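You operate a simulated robot arm through the tools that you are given. There is no shell and no other tool.

Carry out the task below with a simulated two-armed robot. There is one attempt and no reset: what you move stays moved.

JOB
Seat the teal spool, set the drag to 40 g, wind 20 cm of cord and brake it.
Fine: swing the green lever in and set the drag before winding; leave both so.

Only the result counts: the job must be done as asked and must still hold three seconds after the hand-in. Knocking over, shifting, dropping, spilling or breaking anything else fails it.

ROBOT AND FRAMES
Two 7-joint arms with two-finger grippers on one trunk that stands fixed in place. Base frame: the origin is at the foot of the trunk, x ahead of it, y to its left, z up; the work surface is at about z = 780. Readings come in mm, degrees, newtons and seconds.
The left shoulder is at [108, 175, 999], the right one opposite. With the tool pointing down near the work surface each hand reaches from about 100 to 900 mm from the base axis, measured 20 degrees to its own side. Payload 2.94 kg a hand.
Tool frame (each hand has its own): the origin (TCP) lies between the finger pads and is the grasp point; the fingertips stand 30 mm ahead of it; z points along the fingers, y is the line along which they close. The gripper opens to 138 mm. The gripper's body begins 109 mm behind the TCP.
Orientation is told as [roll, pitch, yaw] about the base's x, y, z axes, in that order, counted from this pose: with the fingers straight down and closing along the base's y, the tool's x points along the base's -x, its y along +y and its z along -z.

CONTROLS
- The arms move only by the tool move_arm. It takes "left_commands", "right_commands" or both (then of equal length, played together; a hand with none holds still); each is a list of rows, each a list of 7 numbers: the shift along the base's x, y, z in cm, then the turn, a rotation vector about the base's x, y, z in degrees, then the gripper command, from -1 (shut) to 1 (fully open), values between in proportion. In form: [[dx, dy, dz, ax, ay, az, fingers], ...]. A call has 1 to 20 rows; each row is the pose to reach, as a shift and turn from the pose commanded when the call began. Rows are played at 5 a second. More than 50 mm and 8.6 degrees between two rows, or a gripper value outside its range, and nothing of the call is played. Where a pose cannot be reached the arm comes as near as it can. A force on the tool above 40 N (or 10 N above the force at the start of the call, whichever is more), or a blocked arm, ends the call early, and 0.2 s more pass. Each finger halts on what it meets, pressing with about 29 N; the grip force reading is that of the motor and also rises with nothing between the fingers. The clock runs only during rows and for 0.2 s after the last one: add rows that repeat a pose to give the fingers time. The reply holds the time, the measured pose of the TCP, the force on the tool along the base axes, the opening and the grip force, in the units named above and with some noise, with the torque about the TCP (base axes, N m) and any sound that the robot's microphone picked up, and new pictures: "show" is both (left out), scene, wrist or none (wrist: the cameras of the hands that moved).
- Cameras (640 x 400 px; columns grow to the right, rows downward): "scene" is now at [246.1, 23.4, 1473.1]; the picture's right is [0.31, -0.95, 0.00], its down [-0.70, -0.23, -0.68] and it looks along [0.64, 0.21, -0.74] (base axes); focal length 227 px, centre (320, 200). "left" rides on the left gripper at [71, -19, -146] in its tool frame; the picture's right is [0.26, 0.97, 0.00], its down [-0.85, 0.23, -0.48] and it looks along [-0.46, 0.12, 0.88] (tool axes); focal length 280 px, centre (320, 200). "right" rides on the right gripper at [71, 19, -146] in its tool frame; the picture's right is [-0.26, 0.96, 0.00], its down [-0.85, -0.23, -0.48] and it looks along [-0.46, -0.13, 0.88] (tool axes); focal length 280 px, centre (320, 200). There is no depth. A picture from a camera that has moved, and an enlarged one, comes with that camera's place and axes in the base frame and with its lens.
- lift_body(by): slides the trunk up (or, below 0, down) by that many mm; the arms and the scene camera ride with it, the base frame stays. It gives what a move gives, with no picture.
- pan_tilt(pan, tilt): turns the head with the scene camera to pan (to the left, within 120 degrees either way) and tilt (down, from -29 to 69), counted from straight ahead of the robot. It gives what a move gives, and a new picture of the scene camera.
- enlarge(camera, box): a new picture of the part [left, top, right, bottom] of that camera's present view, enlarged. The clock stands still meanwhile.
- hand_in(): hands the job in; it is judged then, once.

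Places have to be worked out from the pictures, the camera data and where the tool is seen. Open the grippers and draw the arms clear of the work before you hand the job in, unless the task says otherwise.

The tools are called after "Request:" as name(argument=value, ...) on one line, values as JSON. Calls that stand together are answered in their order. move_arm: Moves the arms, as the interface text tells. Its arguments: {"type":"object","properties":{"left_commands":{"type":"array","items":{"type":"array","items":{"type":"number"}}},"right_commands":{"type":"array","items":{"type":"array","items":{"type":"number"}}},"show":{"type":"string","enum":["both","scene","wrist","none"]}},"required":[]} The other tools are called the same way: lift_body (by) slides the trunk up or down; pan_tilt (pan, tilt) turns the head that bears the scene camera; enlarge (camera, box) takes an enlarged picture of a part of a camera's view; hand_in () hands the job in.

At the start:

```text
time_s: 0.0
left_ee_pos: [598.6, 402.0, 1258.5]
left_orientation: [0.0, 0.1, 0.1]
left_wrist_force: [-0.3, 0.4, 0.4]
left_wrist_torque: [0.0, 0.02, -0.01]
left_grip_width: 138.1
left_grip_force: 0.1
right_ee_pos: [577.2, -116.2, 1240.0]
right_orientation: [0.1, 0.0, 0.0]
right_wrist_force: [1.0, -0.2, -0.7]
right_wrist_torque: [0.02, 0.0, 0.01]
right_grip_width: 138.0
right_grip_force: 0.0
trunk travel left (down, up): [-175.0, 559.0]
head pan, tilt: [17.8, 47.5]
```

scene: 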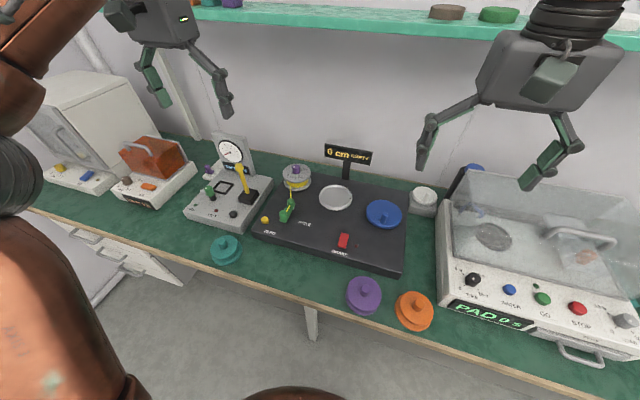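
right: 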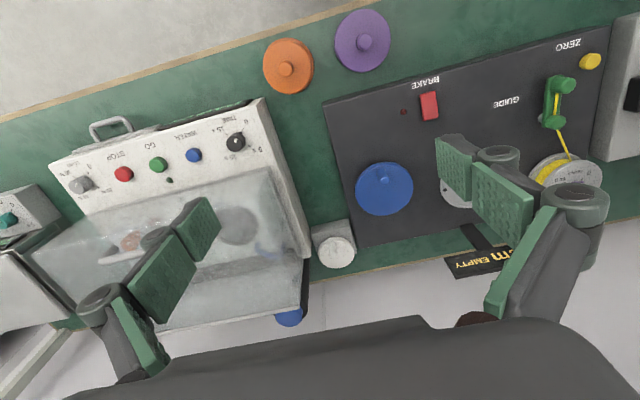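
left: 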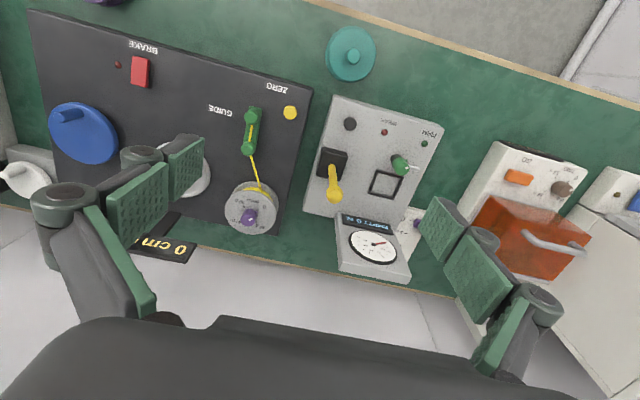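

The winder panel is in the middle, with a blue crank, a red brake, a green guide lever and a supply drum with a purple knob. I'll enlarge several areas to read the details before moving anything.

Request:
enlarge(camera="scene", box=[240, 130, 440, 280])

Request:
enlarge(camera="left", box=[20, 0, 320, 270])

Request:
enlarge(camera="right", box=[310, 0, 640, 280])

Request:
enlarge(camera="left", box=[290, 20, 470, 290])

```text
2.67 times, centred on (340, 205) of scene
camera zoom: at [246.1, 23.4, 1473.1], right [0.31, -0.95, 0.0], down [-0.7, -0.23, -0.68], along [0.64, 0.21, -0.74], focal length 606 px, centre (267, 187)
```

zoom: 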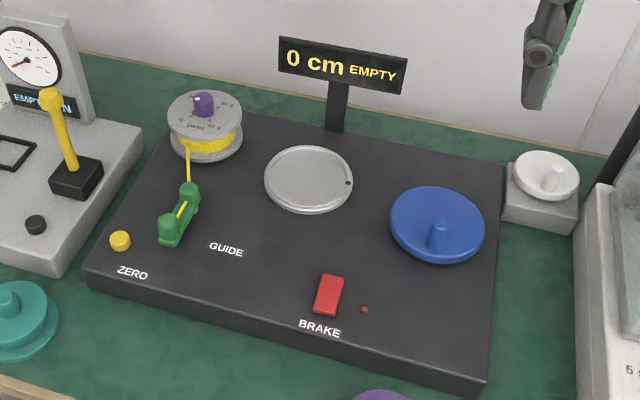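

```text
1.48 times, centred on (170, 135) of left
camera zoom: at [528.0, 381.2, 1404.1], right [-0.26, 0.96, 0.0], down [0.85, 0.23, 0.48], along [0.46, 0.12, -0.88], focal length 415 px, centre (542, 296)
```

zoom: 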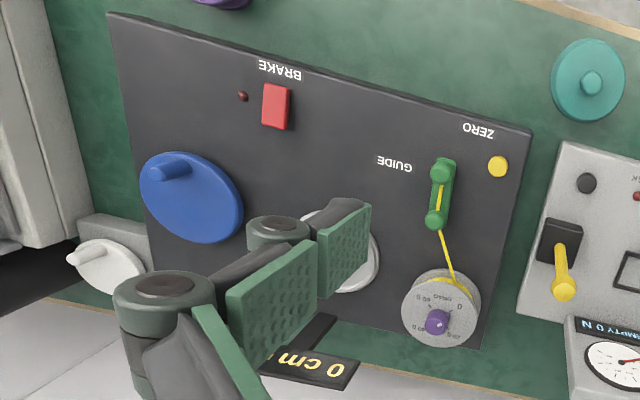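

```text
1.43 times, centred on (475, 140) of right
camera zoom: at [506.5, -98.2, 1385.8], right [0.26, 0.96, 0.0], down [0.85, -0.23, 0.48], along [0.46, -0.12, -0.88], focal length 401 px, centre (99, 286)
```

zoom: 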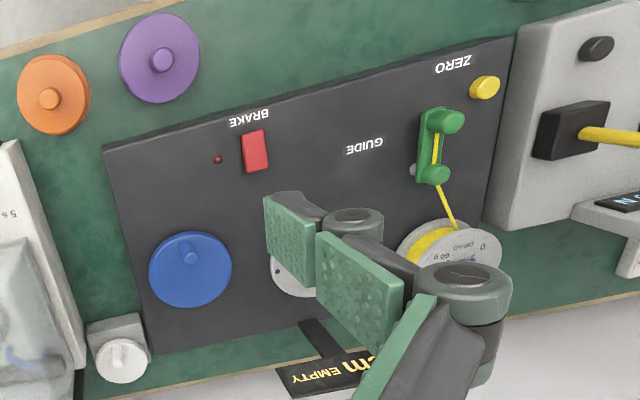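

```text
1.48 times, centred on (380, 155) of left
camera zoom: at [528.0, 381.2, 1404.1], right [-0.26, 0.96, 0.0], down [0.85, 0.23, 0.48], along [0.46, 0.12, -0.88], focal length 415 px, centre (231, 267)
```

zoom: 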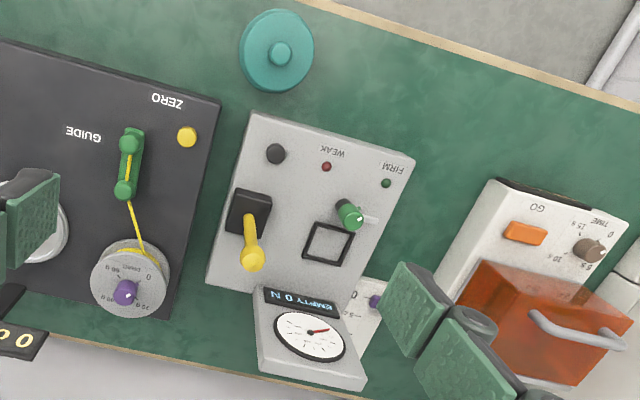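

The teal spool stands at about (521, 438, 800), the drag knob at about (857, 318, 920), and the platter at about (845, 155). I'll bring the left hand over the panel for a closer look.

Request:
move_arm(left_commands=[[2, -4, -2, 0, 0, 0, 1], [4, -8, -4, 0, 0, 0, 1], [6, -12, -6, 0, 0, 0, 1], [8, -16, -8, 0, 0, 0, 1], [10, -20, -10, 0, 0, 0, 1], [10, -20, -10, 0, 0, 0, 1]], show="both")

Request:
enlarge(camera="left", box=[160, 0, 480, 200])

Request:
enlarge(camera="left", box=[160, 150, 480, 350])

```text
time_s: 1.4
left_ee_pos: [699.1, 203.0, 1160.2]
left_orientation: [-0.2, 0.1, 0.1]
left_wrist_force: [0.1, -1.0, 0.1]
left_wrist_torque: [-0.06, -0.04, -0.04]
left_grip_width: 138.1
left_grip_force: 0.1
right_ee_pos: [576.2, -115.6, 1241.2]
right_orientation: [-0.1, 0.0, 0.0]
right_wrist_force: [0.3, 0.4, -0.5]
right_wrist_torque: [-0.03, 0.0, -0.02]
right_grip_width: 137.9
right_grip_force: 0.1
trunk travel left (down, up): [-175.0, 559.0]
head pan, tilt: [17.8, 47.5]
camera scene: at [246.5, 24.5, 1473.0], right [0.31, -0.95, 0.0], down [-0.7, -0.23, -0.67], along [0.64, 0.21, -0.74], focal length 227 px, centre (320, 200)
camera left: at [629.0, 181.9, 1306.3], right [-0.26, 0.96, 0.0], down [0.85, 0.23, 0.48], along [0.46, 0.12, -0.88], focal length 280 px, centre (320, 200)
```

scene: 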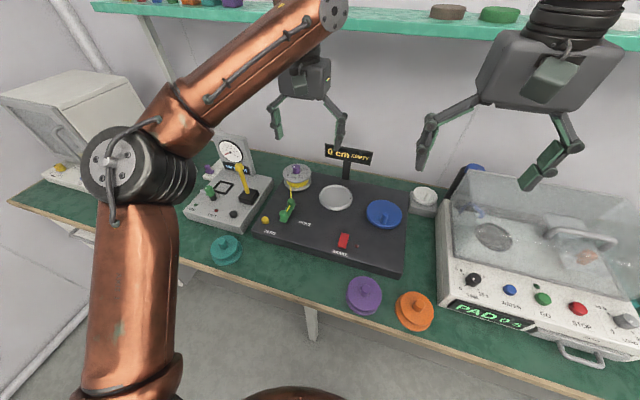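
left: 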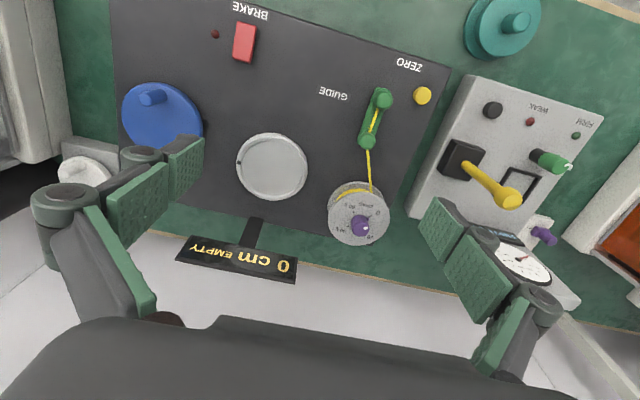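

```text
2.00 times, centred on (320, 100) of left
camera zoom: at [629.0, 181.9, 1306.3], right [-0.26, 0.96, 0.0], down [0.85, 0.23, 0.48], along [0.46, 0.12, -0.88], focal length 561 px, centre (320, 400)
```

zoom: 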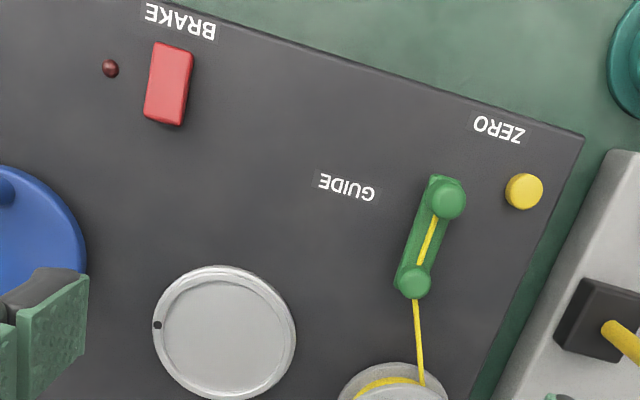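

```text
2.00 times, centred on (320, 250) of left
camera zoom: at [629.0, 181.9, 1306.3], right [-0.26, 0.96, 0.0], down [0.85, 0.23, 0.48], along [0.46, 0.12, -0.88], focal length 561 px, centre (320, 100)
```

zoom: 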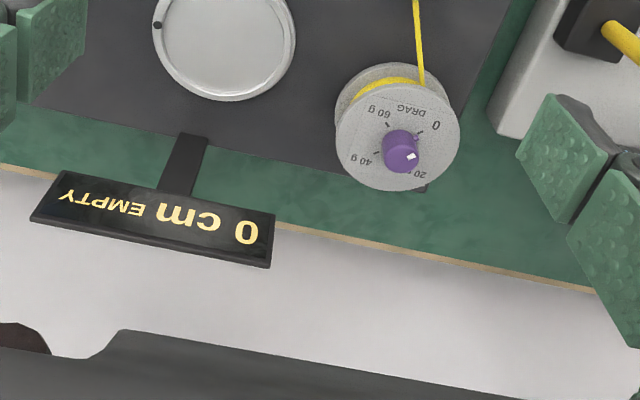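

Now zooming in on the guide lever and the dial for detail.

Request:
enlarge(camera="left", box=[340, 75, 420, 155])

Request:
enlarge(camera="right", box=[510, 40, 630, 150])

Request:
enlarge(camera="left", box=[320, 175, 400, 255])

Request:
enlarge(camera="scene", box=[255, 150, 355, 230])

Request:
enlarge(camera="scene", box=[200, 225, 260, 275])

```text
5.00 times, centred on (380, 115) of left
camera zoom: at [629.0, 181.9, 1306.3], right [-0.26, 0.96, 0.0], down [0.85, 0.23, 0.48], along [0.46, 0.12, -0.88], focal length 1402 px, centre (20, 625)
```

zoom: 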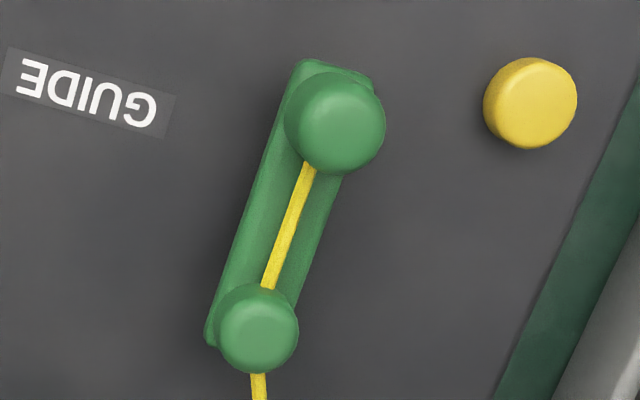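

```text
3.64 times, centred on (570, 95) of right
camera zoom: at [506.6, -96.8, 1385.8], right [0.26, 0.97, 0.0], down [0.85, -0.23, 0.48], along [0.46, -0.12, -0.88], focal length 1020 px, centre (-589, 582)
```

zoom: 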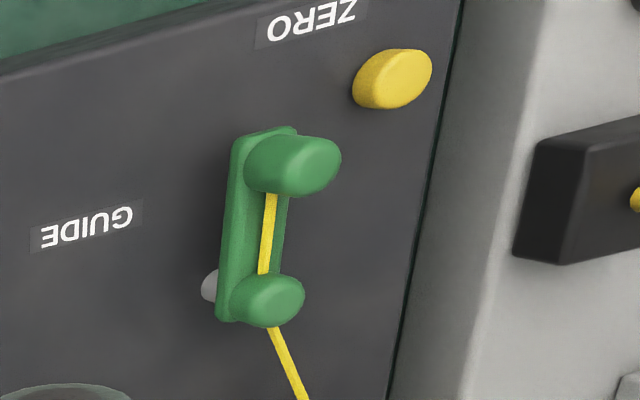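

```text
5.00 times, centred on (360, 215) of left
camera zoom: at [629.0, 181.9, 1306.3], right [-0.26, 0.96, 0.0], down [0.85, 0.23, 0.48], along [0.46, 0.12, -0.88], focal length 1402 px, centre (120, 125)
```

zoom: 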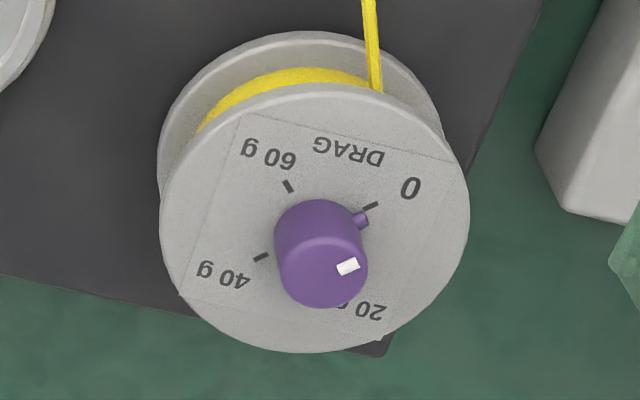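

```text
5.00 times, centred on (305, 190) of scene
camera zoom: at [246.5, 24.5, 1473.0], right [0.31, -0.95, 0.0], down [-0.7, -0.23, -0.67], along [0.64, 0.21, -0.74], focal length 1137 px, centre (395, 250)
```

zoom: 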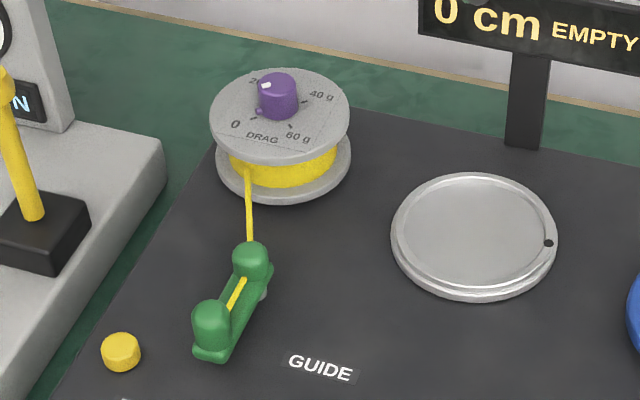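

```text
8.00 times, centred on (230, 250) of scene
camera zoom: at [246.5, 24.5, 1473.0], right [0.31, -0.95, 0.0], down [-0.7, -0.23, -0.67], along [0.64, 0.21, -0.74], focal length 1819 px, centre (1040, -200)
```

zoom: 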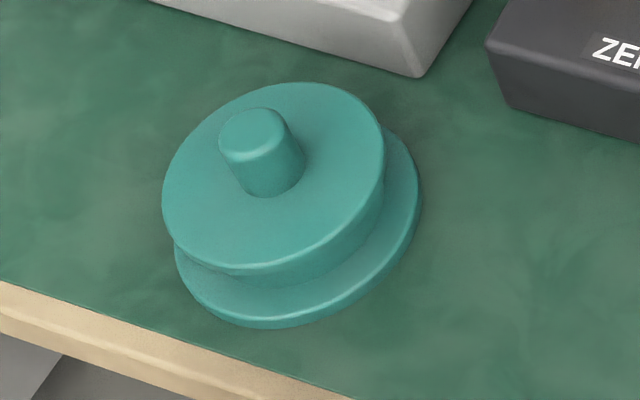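

From two views I place the spool knob top at about (527, 439, 850), the platter centre at (826, 148, 848) and the drag knob top at (864, 315, 924). The lever pivot is at (733, 288), its tip post at (668, 288, 884), the crank handle at (743, -25, 913) and the brake at (650, 75, 842). I'll hover the left hand over the teal spool.

Request:
move_arm(left_commands=[[-2.5, 3.4, -1.5, 0, 0, 0, 0.6], [-5, 6.8, -3, 0, 0, 0, 0.3], [-7.5, 10.2, -4.5, 0, 0, 0, 0.2], [-10, 13.6, -6, 0, 0, 0, 0.2], [-12.5, 17, -7.5, 0, 0, 0, 0.2], [-15, 20.4, -10, 0, 0, 0, 0.2], [-17.2, 23.6, -13, 0, 0, 0, 0.2], [-17.2, 23.6, -16, 0, 0, 0, 0.2], [-17.2, 23.6, -18, 0, 0, 0, 0.2], [-17.2, 23.6, -18, 0, 0, 0, 0.2]], show="both")

Request:
enlarge(camera="left", box=[220, 100, 420, 300])

```text
time_s: 3.6
left_ee_pos: [528.7, 439.4, 978.7]
left_orientation: [0.0, -0.1, 0.0]
left_wrist_force: [0.2, -0.1, 0.4]
left_wrist_torque: [0.0, 0.0, 0.01]
left_grip_width: 82.5
left_grip_force: 0.1
right_ee_pos: [576.6, -117.4, 1240.8]
right_orientation: [0.1, 0.0, 0.0]
right_wrist_force: [-0.9, 0.0, -0.1]
right_wrist_torque: [-0.01, -0.04, 0.03]
right_grip_width: 137.9
right_grip_force: 0.1
trunk travel left (down, up): [-175.0, 559.0]
head pan, tilt: [17.8, 47.5]
camera scene: at [246.0, 23.3, 1473.1], right [0.31, -0.95, 0.0], down [-0.7, -0.23, -0.68], along [0.64, 0.21, -0.74], focal length 227 px, centre (320, 200)
camera left: at [456.3, 418.4, 1124.3], right [-0.26, 0.96, 0.0], down [0.85, 0.23, 0.48], along [0.46, 0.12, -0.88], focal length 280 px, centre (320, 200)
```

scene: 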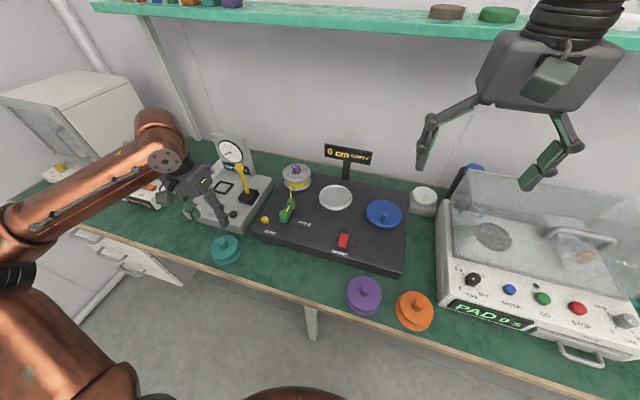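
left: 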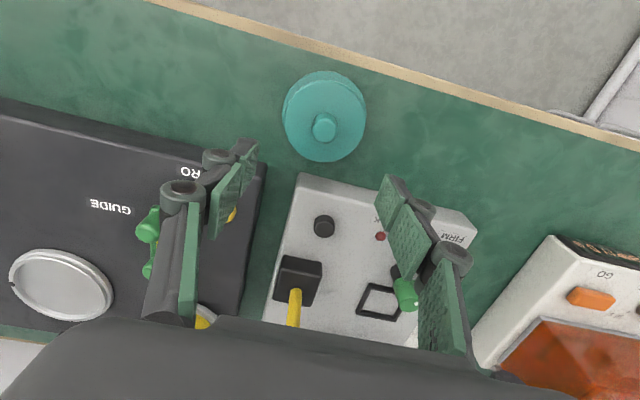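

```text
2.00 times, centred on (320, 200) of left
camera zoom: at [456.3, 418.4, 1124.3], right [-0.26, 0.96, 0.0], down [0.85, 0.23, 0.48], along [0.46, 0.12, -0.88], focal length 561 px, centre (320, 200)
```

zoom: 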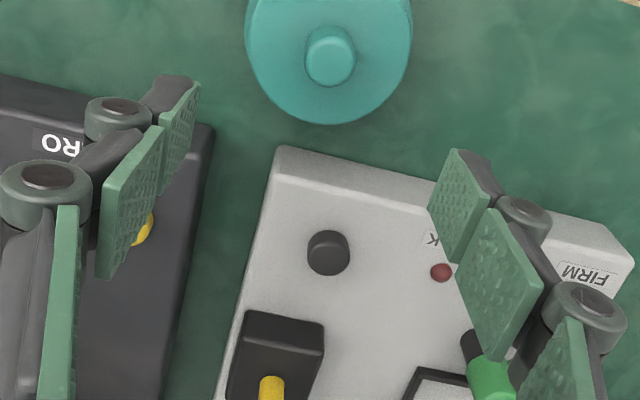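

The knob reads about (524, 441) from this view. I'll descend to fingertips just above the knob top to verify alignment.

Request:
move_arm(left_commands=[[-0.2, 0.1, -3, 0, 0, 0, 0.1], [-0.4, 0.2, -6, 0, 0, 0, 0.0], [-0.4, 0.2, -8, 0, 0, 0, 0.0], [-0.4, 0.2, -8, 0, 0, 0, 0.0]], show="both")

Request:
enlarge(camera="left", box=[220, 50, 420, 250])

Request:
enlarge(camera="scene", box=[180, 200, 280, 280])

```text
time_s: 4.6
left_ee_pos: [523.0, 440.2, 898.0]
left_orientation: [0.1, 0.0, 0.1]
left_wrist_force: [0.1, 0.3, -0.1]
left_wrist_torque: [0.01, -0.01, -0.03]
left_grip_width: 69.0
left_grip_force: 0.0
right_ee_pos: [576.9, -117.0, 1240.6]
right_orientation: [0.0, 0.1, 0.0]
right_wrist_force: [0.4, 0.3, -0.4]
right_wrist_torque: [0.02, -0.01, 0.02]
right_grip_width: 138.1
right_grip_force: 0.1
trunk travel left (down, up): [-175.0, 559.0]
head pan, tilt: [17.8, 47.5]
camera scene: at [245.9, 23.5, 1473.2], right [0.31, -0.95, 0.0], down [-0.7, -0.23, -0.68], along [0.64, 0.21, -0.74], focal length 227 px, centre (320, 200)
camera left: at [452.6, 420.7, 1044.2], right [-0.26, 0.96, 0.0], down [0.85, 0.23, 0.48], along [0.46, 0.12, -0.88], focal length 280 px, centre (320, 200)
```

scene: 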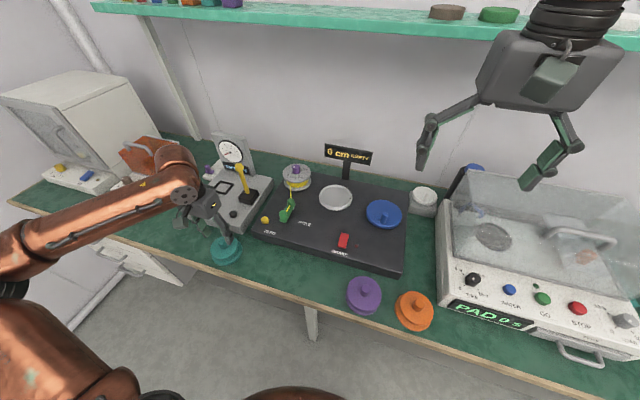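
left: 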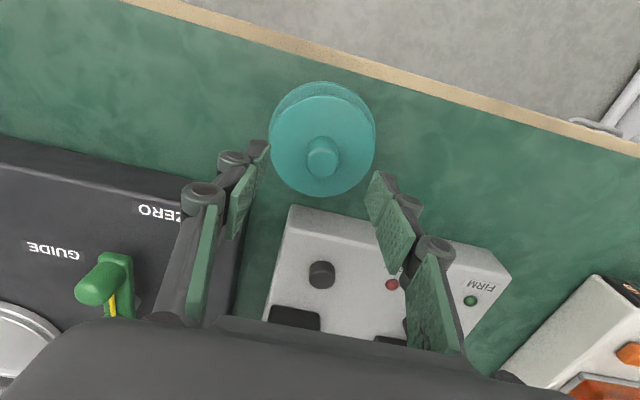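

```text
2.00 times, centred on (320, 150) of left
camera zoom: at [452.6, 420.7, 1044.2], right [-0.26, 0.96, 0.0], down [0.85, 0.23, 0.48], along [0.46, 0.12, -0.88], focal length 561 px, centre (320, 300)
```

zoom: 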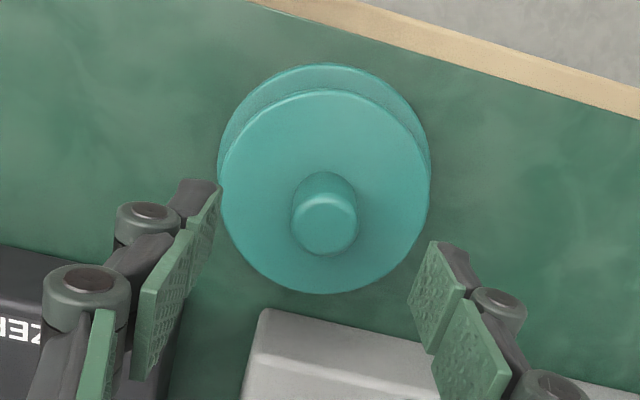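

```text
5.00 times, centred on (230, 240) of scene
camera zoom: at [245.9, 23.5, 1473.2], right [0.31, -0.95, 0.0], down [-0.7, -0.23, -0.68], along [0.64, 0.21, -0.74], focal length 1137 px, centre (770, 0)
```

zoom: 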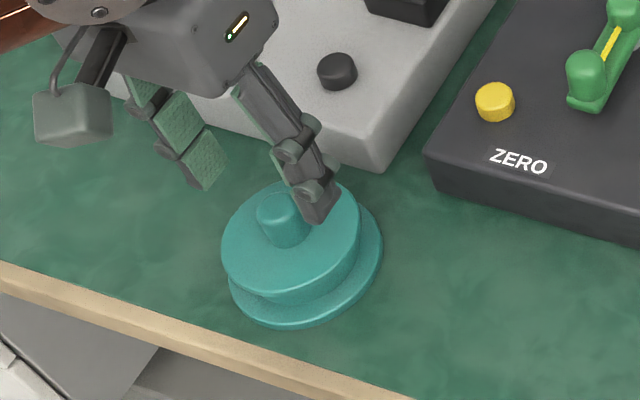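

The spool knob is at about (524, 441.5), with the flange top near z=807 and the knob top near 847. I'll descend to TCP z≈846 and close on the knob.

Request:
move_arm(left_commands=[[0.1, 0.1, -2.5, 0, 0, 0, 0.0], [0.1, 0.1, -5.2, 0, 0, 0, 0.0], [0.1, 0.1, -5.2, 0, 0, 0, -0.3], [0.1, 0.1, -5.2, 0, 0, 0, -0.6], [0.1, 0.1, -5.2, 0, 0, 0, -0.8], [0.1, 0.1, -5.2, 0, 0, 0, -1], [0.1, 0.1, -5.2, 0, 0, 0, -1], [0.1, 0.1, -5.2, 0, 0, 0, -1]], show="both")

Request:
enlarge(camera="scene", box=[180, 200, 280, 280])

```text
time_s: 6.4
left_ee_pos: [525.4, 441.3, 848.9]
left_orientation: [0.1, -0.5, 0.0]
left_wrist_force: [5.4, 12.5, 34.1]
left_wrist_torque: [0.37, -0.2, 0.08]
left_grip_width: 24.8
left_grip_force: 28.9
right_ee_pos: [575.4, -118.2, 1241.4]
right_orientation: [0.1, -0.1, 0.0]
right_wrist_force: [0.4, -0.3, -0.7]
right_wrist_torque: [-0.01, 0.02, 0.03]
right_grip_width: 138.1
right_grip_force: 0.1
trunk travel left (down, up): [-175.0, 559.0]
head pan, tilt: [17.8, 47.5]
camera scene: at [243.8, 22.7, 1473.7], right [0.31, -0.95, 0.0], down [-0.7, -0.23, -0.68], along [0.64, 0.21, -0.74], focal length 227 px, centre (320, 200)
camera left: at [453.1, 420.2, 994.5], right [-0.26, 0.96, 0.0], down [0.85, 0.23, 0.48], along [0.46, 0.13, -0.88], focal length 280 px, centre (320, 200)
```

scene: 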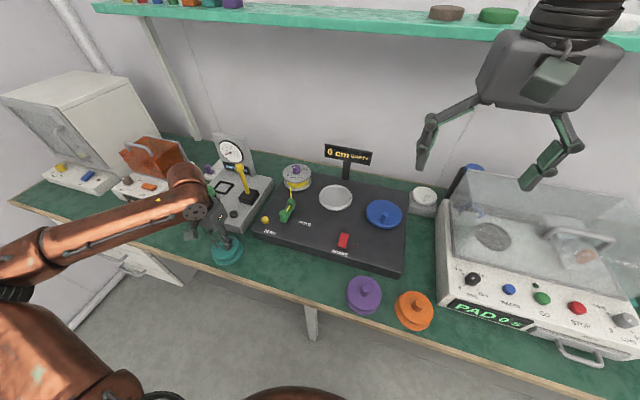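
left: 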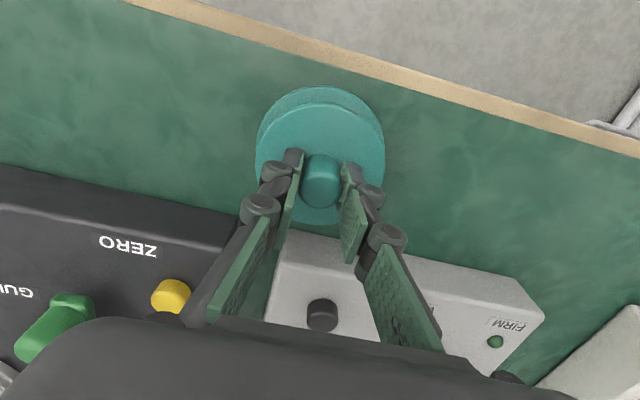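

```text
5.00 times, centred on (230, 240) of scene
camera zoom: at [243.8, 22.7, 1473.7], right [0.31, -0.95, 0.0], down [-0.7, -0.23, -0.68], along [0.64, 0.21, -0.74], focal length 1137 px, centre (770, 0)
```

zoom: 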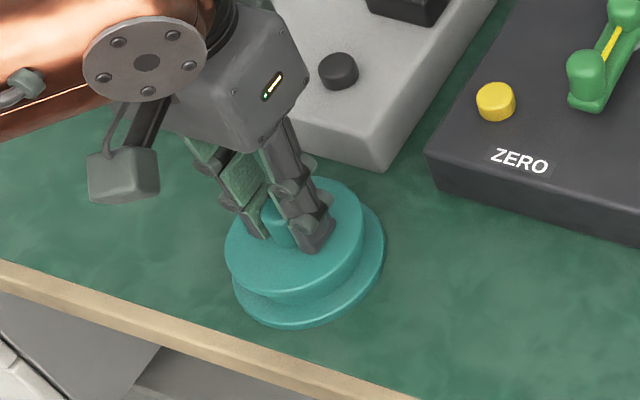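

The fingertips touched the flange (its top is near z=819) and the grip holds at 24.8 mm. I'll lift straight up to z≈1010.

Request:
move_arm(left_commands=[[0, 0, 1, 0, 0, 0, -1], [0, 0, 3, 0, 0, 0, -1], [0, 0, 7, 0, 0, 0, -1], [0, 0, 11, 0, 0, 0, -1], [0, 0, 16.5, 0, 0, 0, -1]], show="none")

```text
refused: row 5 steps farther than a row can; nothing moved
```

One row stepped too far, so I'll resend the lift with smaller steps.

Request:
move_arm(left_commands=[[0, 0, 1, 0, 0, 0, -1], [0, 0, 3, 0, 0, 0, -1], [0, 0, 6, 0, 0, 0, -1], [0, 0, 9.5, 0, 0, 0, -1], [0, 0, 13, 0, 0, 0, -1], [0, 0, 16.5, 0, 0, 0, -1], [0, 0, 16.5, 0, 0, 0, -1]], show="both")

```text
time_s: 8.0
left_ee_pos: [523.8, 441.1, 1009.9]
left_orientation: [-0.1, 0.1, 0.1]
left_wrist_force: [-1.1, -0.4, -0.7]
left_wrist_torque: [0.01, 0.03, 0.02]
left_grip_width: 25.2
left_grip_force: 28.9
right_ee_pos: [577.2, -116.5, 1241.0]
right_orientation: [0.0, 0.1, -0.1]
right_wrist_force: [0.2, -0.6, -0.3]
right_wrist_torque: [-0.04, -0.02, -0.01]
right_grip_width: 138.0
right_grip_force: 0.0
trunk travel left (down, up): [-175.0, 559.0]
head pan, tilt: [17.8, 47.5]
camera scene: at [246.9, 24.4, 1472.9], right [0.31, -0.95, 0.0], down [-0.7, -0.23, -0.67], along [0.64, 0.21, -0.74], focal length 227 px, centre (320, 200)
camera left: at [454.3, 420.1, 1155.0], right [-0.26, 0.96, 0.0], down [0.85, 0.23, 0.47], along [0.46, 0.12, -0.88], focal length 280 px, centre (320, 200)
```

scene: 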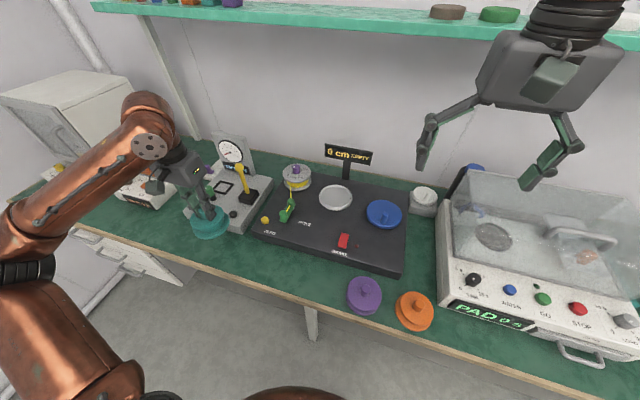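
left: 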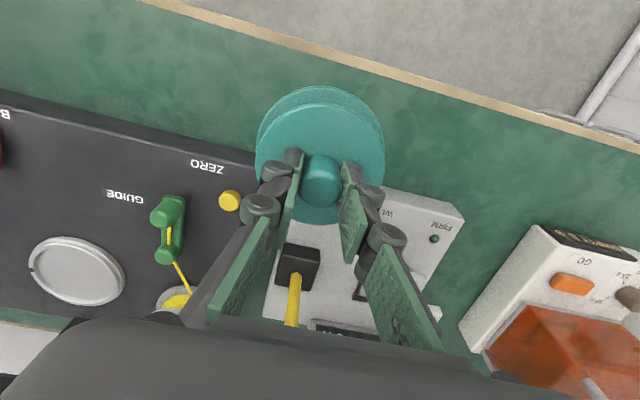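

The spool is held. I'll check exactly how it sits in the fingers relative to the TCP.

Request:
enlarge(camera="left", box=[240, 70, 400, 230])

Request:
enlarge(camera="left", box=[0, 180, 240, 330])

```text
2.50 times, centred on (320, 150) of left
camera zoom: at [454.3, 420.1, 1155.0], right [-0.26, 0.96, 0.0], down [0.85, 0.23, 0.47], along [0.46, 0.12, -0.88], focal length 701 px, centre (320, 325)
```

zoom: 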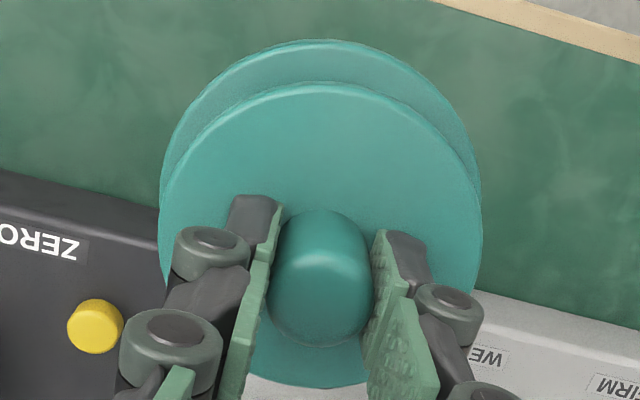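

```text
2.67 times, centred on (120, 255) of left
camera zoom: at [454.3, 420.1, 1155.0], right [-0.26, 0.96, 0.0], down [0.85, 0.23, 0.47], along [0.46, 0.12, -0.88], focal length 748 px, centre (853, 53)
```

zoom: 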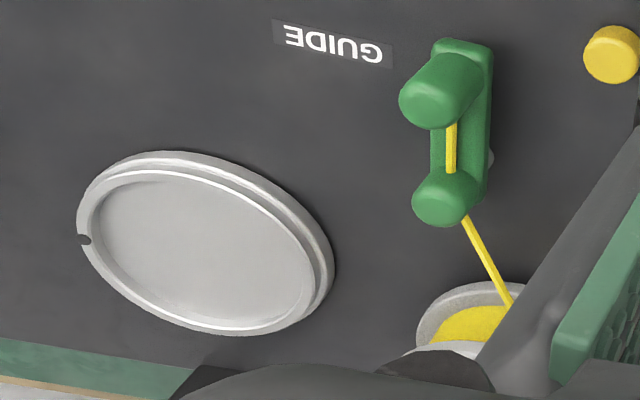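

The spool axis lines up with the TCP, and the platter recess (about 110 mm) is bigger than the 96 mm lower flange. I'll carry it at z≈1010 to above the platter.

Request:
move_arm(left_commands=[[2, -2, 0.5, 0, 0, 0, -1], [5, -5, 1, 0, 0, 0, -1], [8.2, -8, 1, 0, 0, 0, -1], [11.5, -11.1, 1, 0, 0, 0, -1], [14.7, -14.2, 1, 0, 0, 0, -1], [18, -17.3, 1, 0, 0, 0, -1], [21.2, -20.4, 1, 0, 0, 0, -1], [24.4, -23.6, 1, 0, 0, 0, -1], [27.2, -26.4, 1, 0, 0, 0, -1], [29.2, -28.3, 1, 0, 0, 0, -1], [30.2, -29.2, 1, 0, 0, 0, -1], [30.2, -29.2, 1, 0, 0, 0, -1]], show="both")

Request:
enlarge(camera="left", box=[200, 50, 440, 200])

Request:
enlarge(camera="scene", box=[280, 130, 400, 230])

```text
time_s: 10.6
left_ee_pos: [832.8, 151.1, 1024.3]
left_orientation: [0.0, 0.4, -0.1]
left_wrist_force: [0.7, -0.2, -1.0]
left_wrist_torque: [0.02, 0.02, 0.03]
left_grip_width: 25.1
left_grip_force: 29.0
left hand out of reach, approached as far as the arm can: row 11, 12
right_ee_pos: [584.9, -116.0, 1240.0]
right_orientation: [-0.1, 0.3, 0.0]
right_wrist_force: [-1.7, 0.0, -0.2]
right_wrist_torque: [0.02, -0.06, -0.02]
right_grip_width: 137.8
right_grip_force: 0.0
trunk travel left (down, up): [-175.0, 559.0]
head pan, tilt: [17.8, 47.5]
camera scene: at [270.5, 22.9, 1471.5], right [0.31, -0.95, -0.01], down [-0.71, -0.23, -0.66], along [0.63, 0.21, -0.75], focal length 227 px, centre (320, 200)
camera left: at [762.5, 129.9, 1169.8], right [-0.26, 0.96, 0.0], down [0.85, 0.23, 0.47], along [0.45, 0.13, -0.88], focal length 280 px, centre (320, 200)
```

scene: 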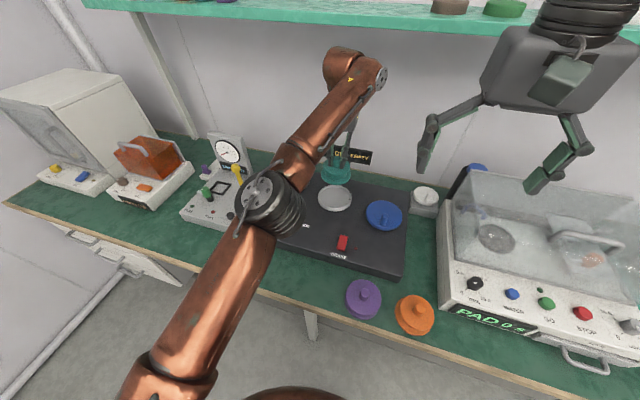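
left: 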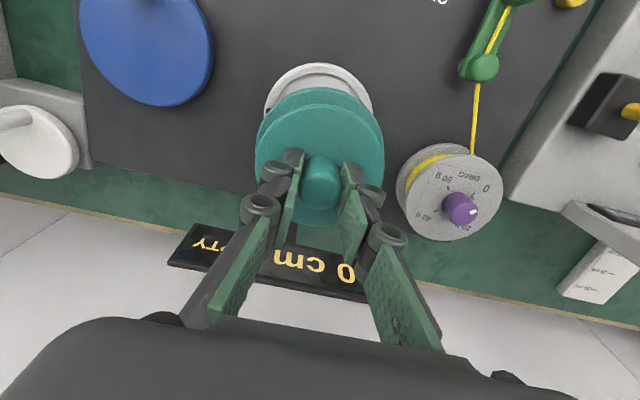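

```text
2.67 times, centred on (320, 125) of left
camera zoom: at [762.5, 129.9, 1169.8], right [-0.26, 0.96, 0.0], down [0.85, 0.23, 0.47], along [0.45, 0.13, -0.88], focal length 748 px, centre (320, 400)
```

zoom: 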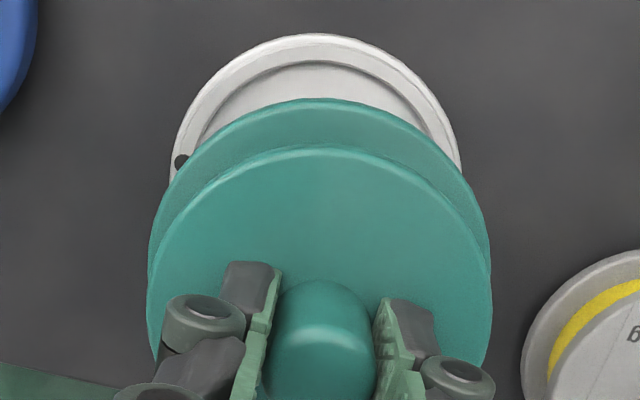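

```text
4.00 times, centred on (340, 180) of scene
camera zoom: at [270.5, 22.9, 1471.5], right [0.31, -0.95, -0.01], down [-0.71, -0.23, -0.66], along [0.63, 0.21, -0.75], focal length 909 px, centre (240, 280)
```

zoom: 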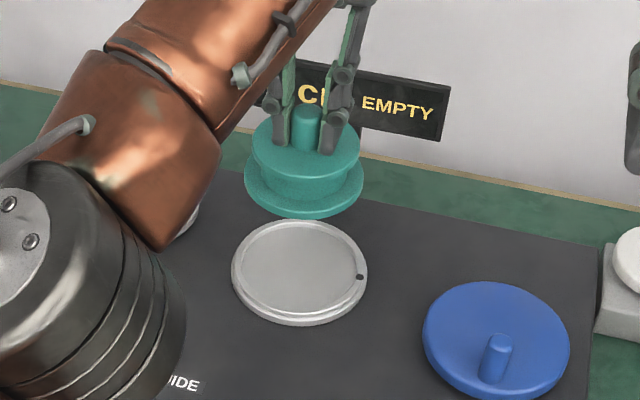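

The hand overshot slightly and the trunk seems to be swaying, since the scene camera reading shifted. I'll hold still briefly and re-read before aligning.

Request:
move_arm(left_commands=[[0, 0, 0, 0, 0, 0, -1], [0, 0, 0, 0, 0, 0, -1], [0, 0, 0, 0, 0, 0, -1], [0, 0, 0, 0, 0, 0, -1]], show="both")

Request:
enlarge(camera="left", box=[200, 50, 440, 200])

Request:
enlarge(camera="scene", box=[280, 130, 400, 230])

Request:
enlarge(camera="right", box=[310, 80, 640, 300])

```text
time_s: 11.6
left_ee_pos: [859.1, 140.4, 1068.9]
left_orientation: [0.1, -0.7, -0.1]
left_wrist_force: [-0.2, -0.8, -0.6]
left_wrist_torque: [0.04, -0.05, 0.0]
left_grip_width: 24.9
left_grip_force: 28.8
right_ee_pos: [552.0, -120.2, 1255.1]
right_orientation: [0.4, -2.0, -0.6]
right_wrist_force: [0.5, 0.1, -1.6]
right_wrist_torque: [0.04, 0.01, -0.03]
right_grip_width: 137.8
right_grip_force: 0.1
trunk travel left (down, up): [-175.0, 559.0]
head pan, tilt: [17.8, 47.5]
stopped in row 4 (right hand): the arm was blocked; the commanded pose is now the measured one
camera scene: at [330.5, 21.7, 1466.7], right [0.3, -0.95, -0.02], down [-0.74, -0.22, -0.63], along [0.6, 0.21, -0.77], focal length 227 px, centre (320, 200)
camera left: at [787.3, 120.6, 1213.9], right [-0.26, 0.97, 0.0], down [0.84, 0.23, 0.49], along [0.47, 0.13, -0.87], focal length 280 px, centre (320, 200)
```

scene: 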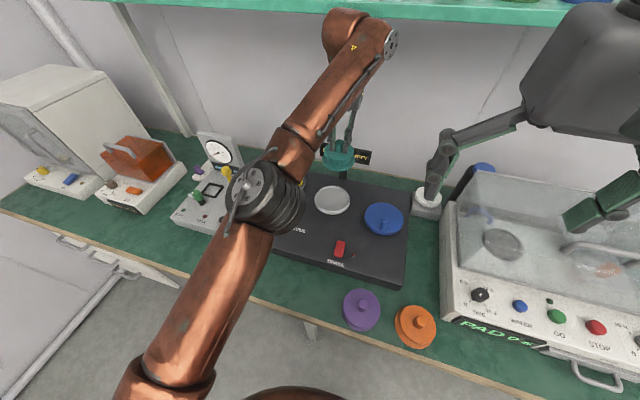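
left: 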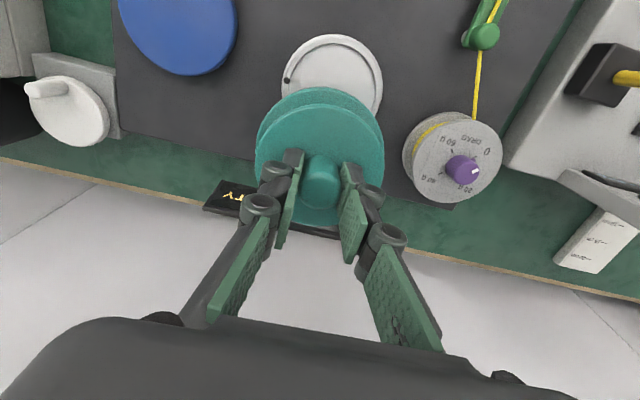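

```text
2.67 times, centred on (320, 125) of left
camera zoom: at [787.3, 120.6, 1213.9], right [-0.26, 0.97, 0.0], down [0.84, 0.23, 0.49], along [0.47, 0.13, -0.87], focal length 748 px, centre (320, 400)
```

zoom: 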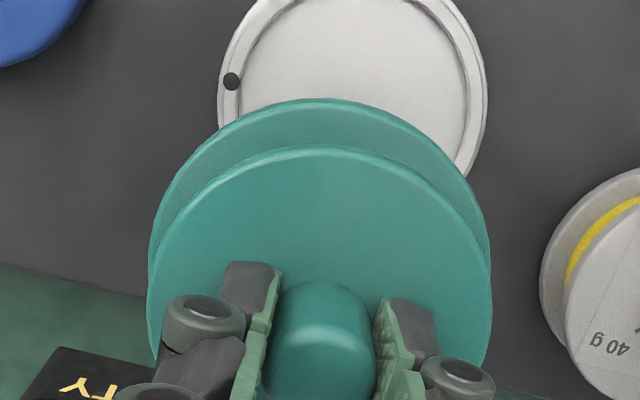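

```text
4.00 times, centred on (340, 180) of scene
camera zoom: at [330.5, 21.7, 1466.7], right [0.3, -0.95, -0.02], down [-0.74, -0.22, -0.63], along [0.6, 0.21, -0.77], focal length 909 px, centre (240, 280)
```

zoom: 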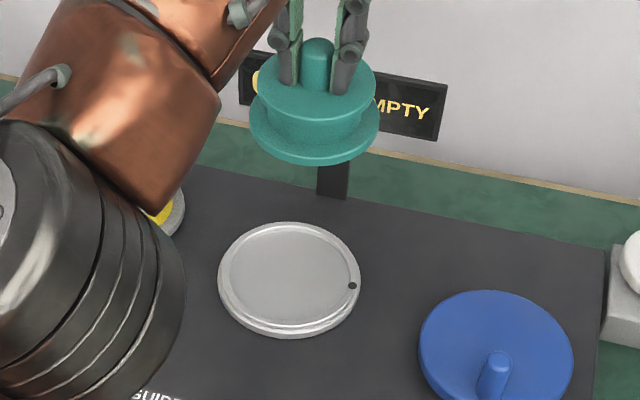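

```text
1.82 times, centred on (475, 190) of right
camera zoom: at [475.1, -103.3, 1397.7], right [0.27, 0.96, 0.02], down [0.83, -0.24, 0.5], along [0.49, -0.12, -0.86], focal length 510 px, centre (38, 218)
```

zoom: 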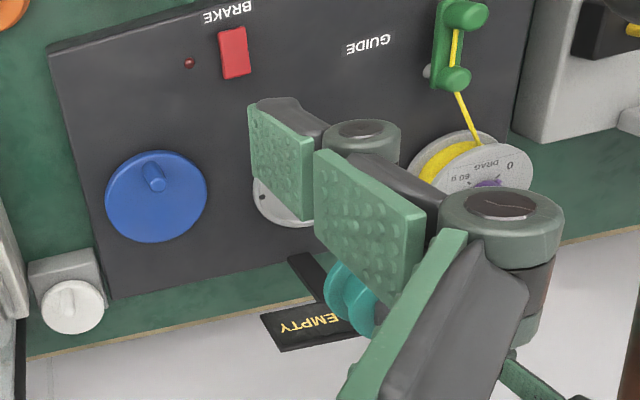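

The trunk appears to be leaning forward as the left arm reaches to its limit. I'll draw the left hand back in x right away and see whether the trunk recovers.

Request:
move_arm(left_commands=[[-3, 0, 0, 0, 0, 0, -1], [-6, 0, 0, 0, 0, 0, -1], [-9, 0, 0, 0, 0, 0, -1], [-12, 0, 0, 0, 0, 0, -1]], show="scene")

```text
time_s: 11.9
left_ee_pos: [873.3, -3.8, 1157.4]
left_orientation: [11.6, -15.7, -26.2]
left_wrist_force: [1.1, 7.2, -5.1]
left_wrist_torque: [-1.4, 0.42, -0.55]
left_grip_width: 24.8
left_grip_force: 29.8
left hand out of reach, approached as far as the arm can: row 1
right_ee_pos: [516.7, -158.3, 1265.6]
right_orientation: [4.6, -2.0, -4.3]
right_wrist_force: [-0.8, -11.5, 3.7]
right_wrist_torque: [1.46, -0.01, 0.09]
right_grip_width: 137.8
right_grip_force: 0.2
trunk travel left (down, up): [-175.0, 559.0]
head pan, tilt: [17.8, 47.5]
stopped in row 1 (right hand): the arm was blocked; the commanded pose is now the measured one
camera scene: at [363.2, -1.8, 1464.7], right [0.3, -0.95, -0.04], down [-0.76, -0.21, -0.62], along [0.58, 0.22, -0.78], focal length 227 px, centre (320, 200)
```

scene: 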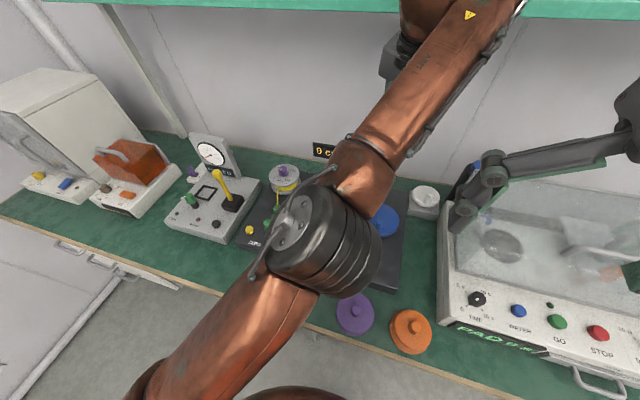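

The arm is fully stretched and the trunk is swaying with it. I'll retract the left hand radially toward its shoulder and hold the right where it is.

Request:
move_arm(left_commands=[[-2, 0.6, 0, 0, 0, 0, -1], [-5, 1.4, 0, 0, 0, 0, -1], [-8.5, 2.3, 0, 0, 0, 0, -1], [-12, 3.2, 0, 0, 0, 0, -1], [-15, 4, 0, 0, 0, 0, -1], [-18, 5, 0, 0, 0, 0, -1]], show="both")

```text
time_s: 12.3
left_ee_pos: [860.1, -27.6, 1256.9]
left_orientation: [16.3, -29.8, -32.9]
left_wrist_force: [2.7, 3.8, -4.2]
left_wrist_torque: [-0.39, 0.14, -0.24]
left_grip_width: 25.1
left_grip_force: 29.2
left hand out of reach, approached as far as the arm can: row 1
right_ee_pos: [443.0, -119.3, 1259.0]
right_orientation: [0.8, -1.0, -2.7]
right_wrist_force: [-1.1, 0.7, 1.8]
right_wrist_torque: [0.0, -0.13, 0.01]
right_grip_width: 137.8
right_grip_force: 0.4
trunk travel left (down, up): [-175.0, 559.0]
head pan, tilt: [17.8, 47.5]
stopped in row 1 (left hand): the arm was blocked; the commanded pose is now the measured one
camera scene: at [355.5, 28.2, 1464.3], right [0.3, -0.95, -0.02], down [-0.75, -0.23, -0.62], along [0.59, 0.2, -0.78], focal length 227 px, centre (320, 200)
camera left: at [720.7, -8.4, 1339.0], right [0.2, 0.97, 0.11], down [0.45, -0.19, 0.87], along [0.87, -0.13, -0.47], focal length 280 px, centre (320, 200)
```

scene: 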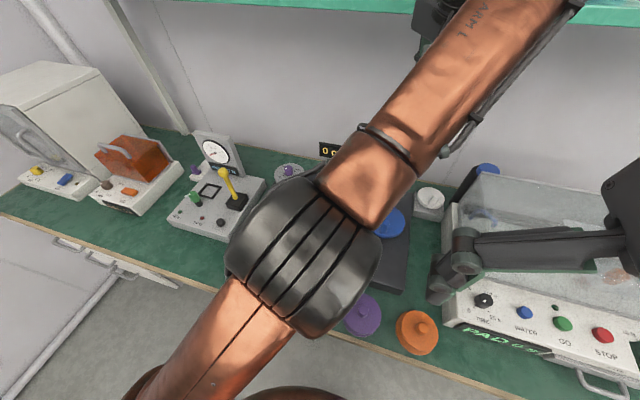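
left: 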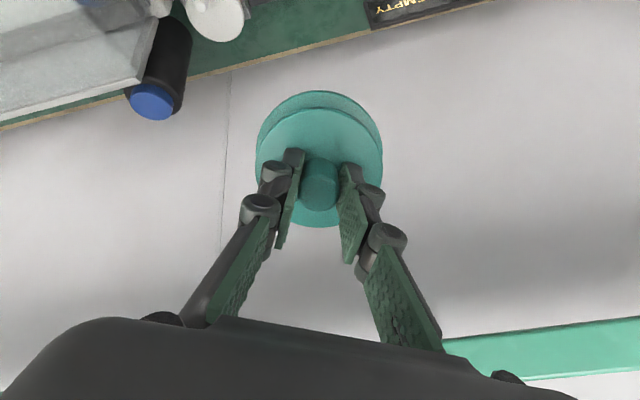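

The trunk is starting to swing back. I'll retract more slowly along the line from the wrist to the shoulder so the elbow can bend, and hold the right hand.

Request:
move_arm(left_commands=[[-0.6, 0.2, -0.4, 0, 0, 0, -1], [-1.5, 0.5, -1.0, 0, 0, 0, -1], [-2.7, 0.9, -1.8, 0, 0, 0, -1], [-4.2, 1.4, -2.8, 0, 0, 0, -1], [-6, 2, -4, 0, 0, 0, -1], [-8, 2.7, -5.3, 0, 0, 0, -1], [-10, 3.4, -6.6, 0, 0, 0, -1], [-12, 4, -8, 0, 0, 0, -1]], show="scene")

```text
time_s: 12.6
left_ee_pos: [766.7, -137.7, 1341.5]
left_orientation: [24.5, -37.8, -43.4]
left_wrist_force: [4.8, -3.2, -5.6]
left_wrist_torque: [0.13, -0.02, 0.11]
left_grip_width: 25.1
left_grip_force: 28.9
left hand out of reach, approached as far as the arm can: row 1
right_ee_pos: [358.2, -160.1, 1250.5]
right_orientation: [1.5, -1.6, -6.2]
right_wrist_force: [-0.8, -2.7, 1.4]
right_wrist_torque: [0.2, -0.11, -0.01]
right_grip_width: 138.0
right_grip_force: 0.2
trunk travel left (down, up): [-175.0, 559.0]
head pan, tilt: [17.8, 47.5]
stopped in row 1 (left hand): the arm was blocked; the commanded pose is now the measured one
camera scene: at [314.4, 2.3, 1469.5], right [0.3, -0.95, -0.03], down [-0.73, -0.21, -0.64], along [0.61, 0.22, -0.76], focal length 227 px, centre (320, 200)
```

scene: 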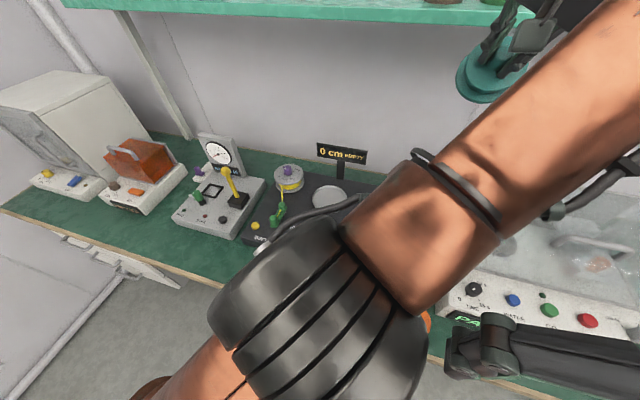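

The left arm is still carrying momentum, swinging right and up while the trunk recovers. I'll command a pure hold on both hands so it settles.

Request:
move_arm(left_commands=[[0, 0, 0, 0, 0, 0, -1], [0, 0, 0, 0, 0, 0, -1], [0, 0, 0, 0, 0, 0, -1]], right_commands=[[0, 0, 0, 0, 0, 0, 1], [0, 0, 0, 0, 0, 0, 1], [0, 0, 0, 0, 0, 0, 1]], show="both")

```text
time_s: 12.9
left_ee_pos: [642.4, -189.6, 1434.6]
left_orientation: [37.5, -43.4, -61.0]
left_wrist_force: [-5.6, -1.0, 1.2]
left_wrist_torque: [0.14, -0.08, 0.2]
left_grip_width: 24.8
left_grip_force: 29.3
right_ee_pos: [265.4, -147.5, 1261.2]
right_orientation: [1.3, -4.2, -4.7]
right_wrist_force: [-9.2, -7.3, -1.7]
right_wrist_torque: [0.36, -0.87, 0.45]
right_grip_width: 136.6
right_grip_force: 0.1
trunk travel left (down, up): [-175.0, 559.0]
head pan, tilt: [17.8, 47.5]
stopped in row 1 (right hand): the force on the tool passed its limit at 94 N (the readings are from after the stop); the commanded pose is now the measured one
camera scene: at [220.4, -9.1, 1481.0], right [0.3, -0.95, -0.02], down [-0.69, -0.21, -0.69], along [0.66, 0.22, -0.72], focal length 227 px, centre (320, 200)
camera right: at [186.3, -125.0, 1401.1], right [0.34, 0.94, 0.04], down [0.79, -0.31, 0.53], along [0.51, -0.15, -0.85], focal length 280 px, centre (320, 200)
camera left: at [491.5, -134.0, 1461.4], right [0.38, 0.89, 0.25], down [0.03, -0.28, 0.96], along [0.92, -0.36, -0.14], focal length 280 px, centre (320, 200)
```

scene: 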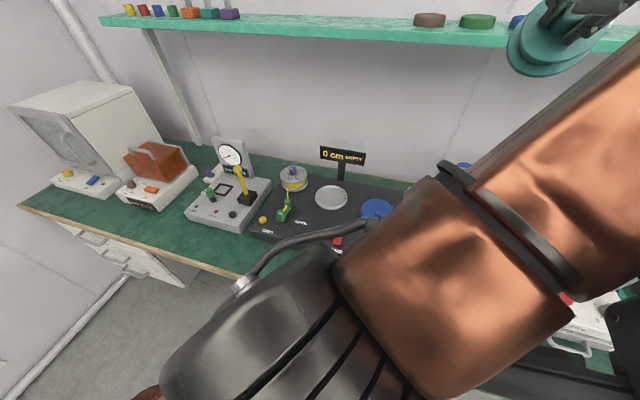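
right: 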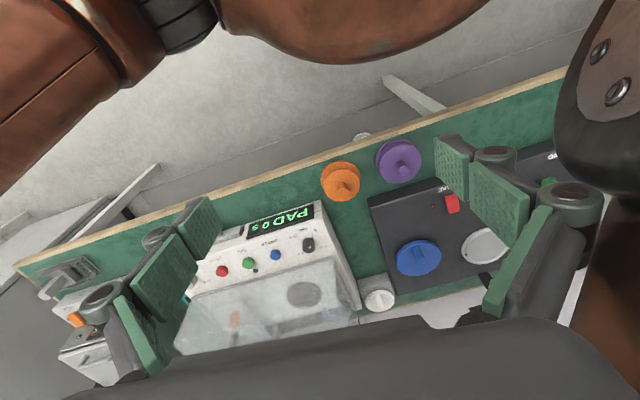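
left: 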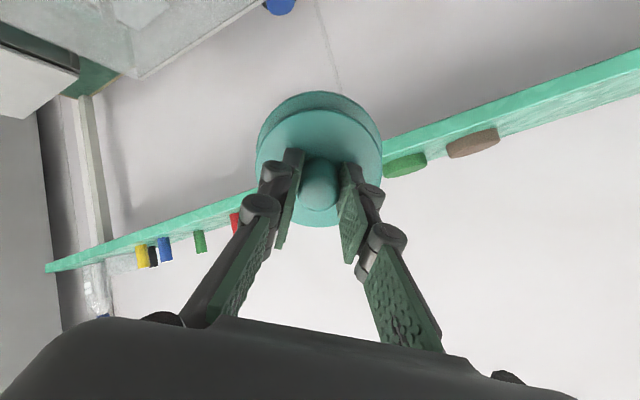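

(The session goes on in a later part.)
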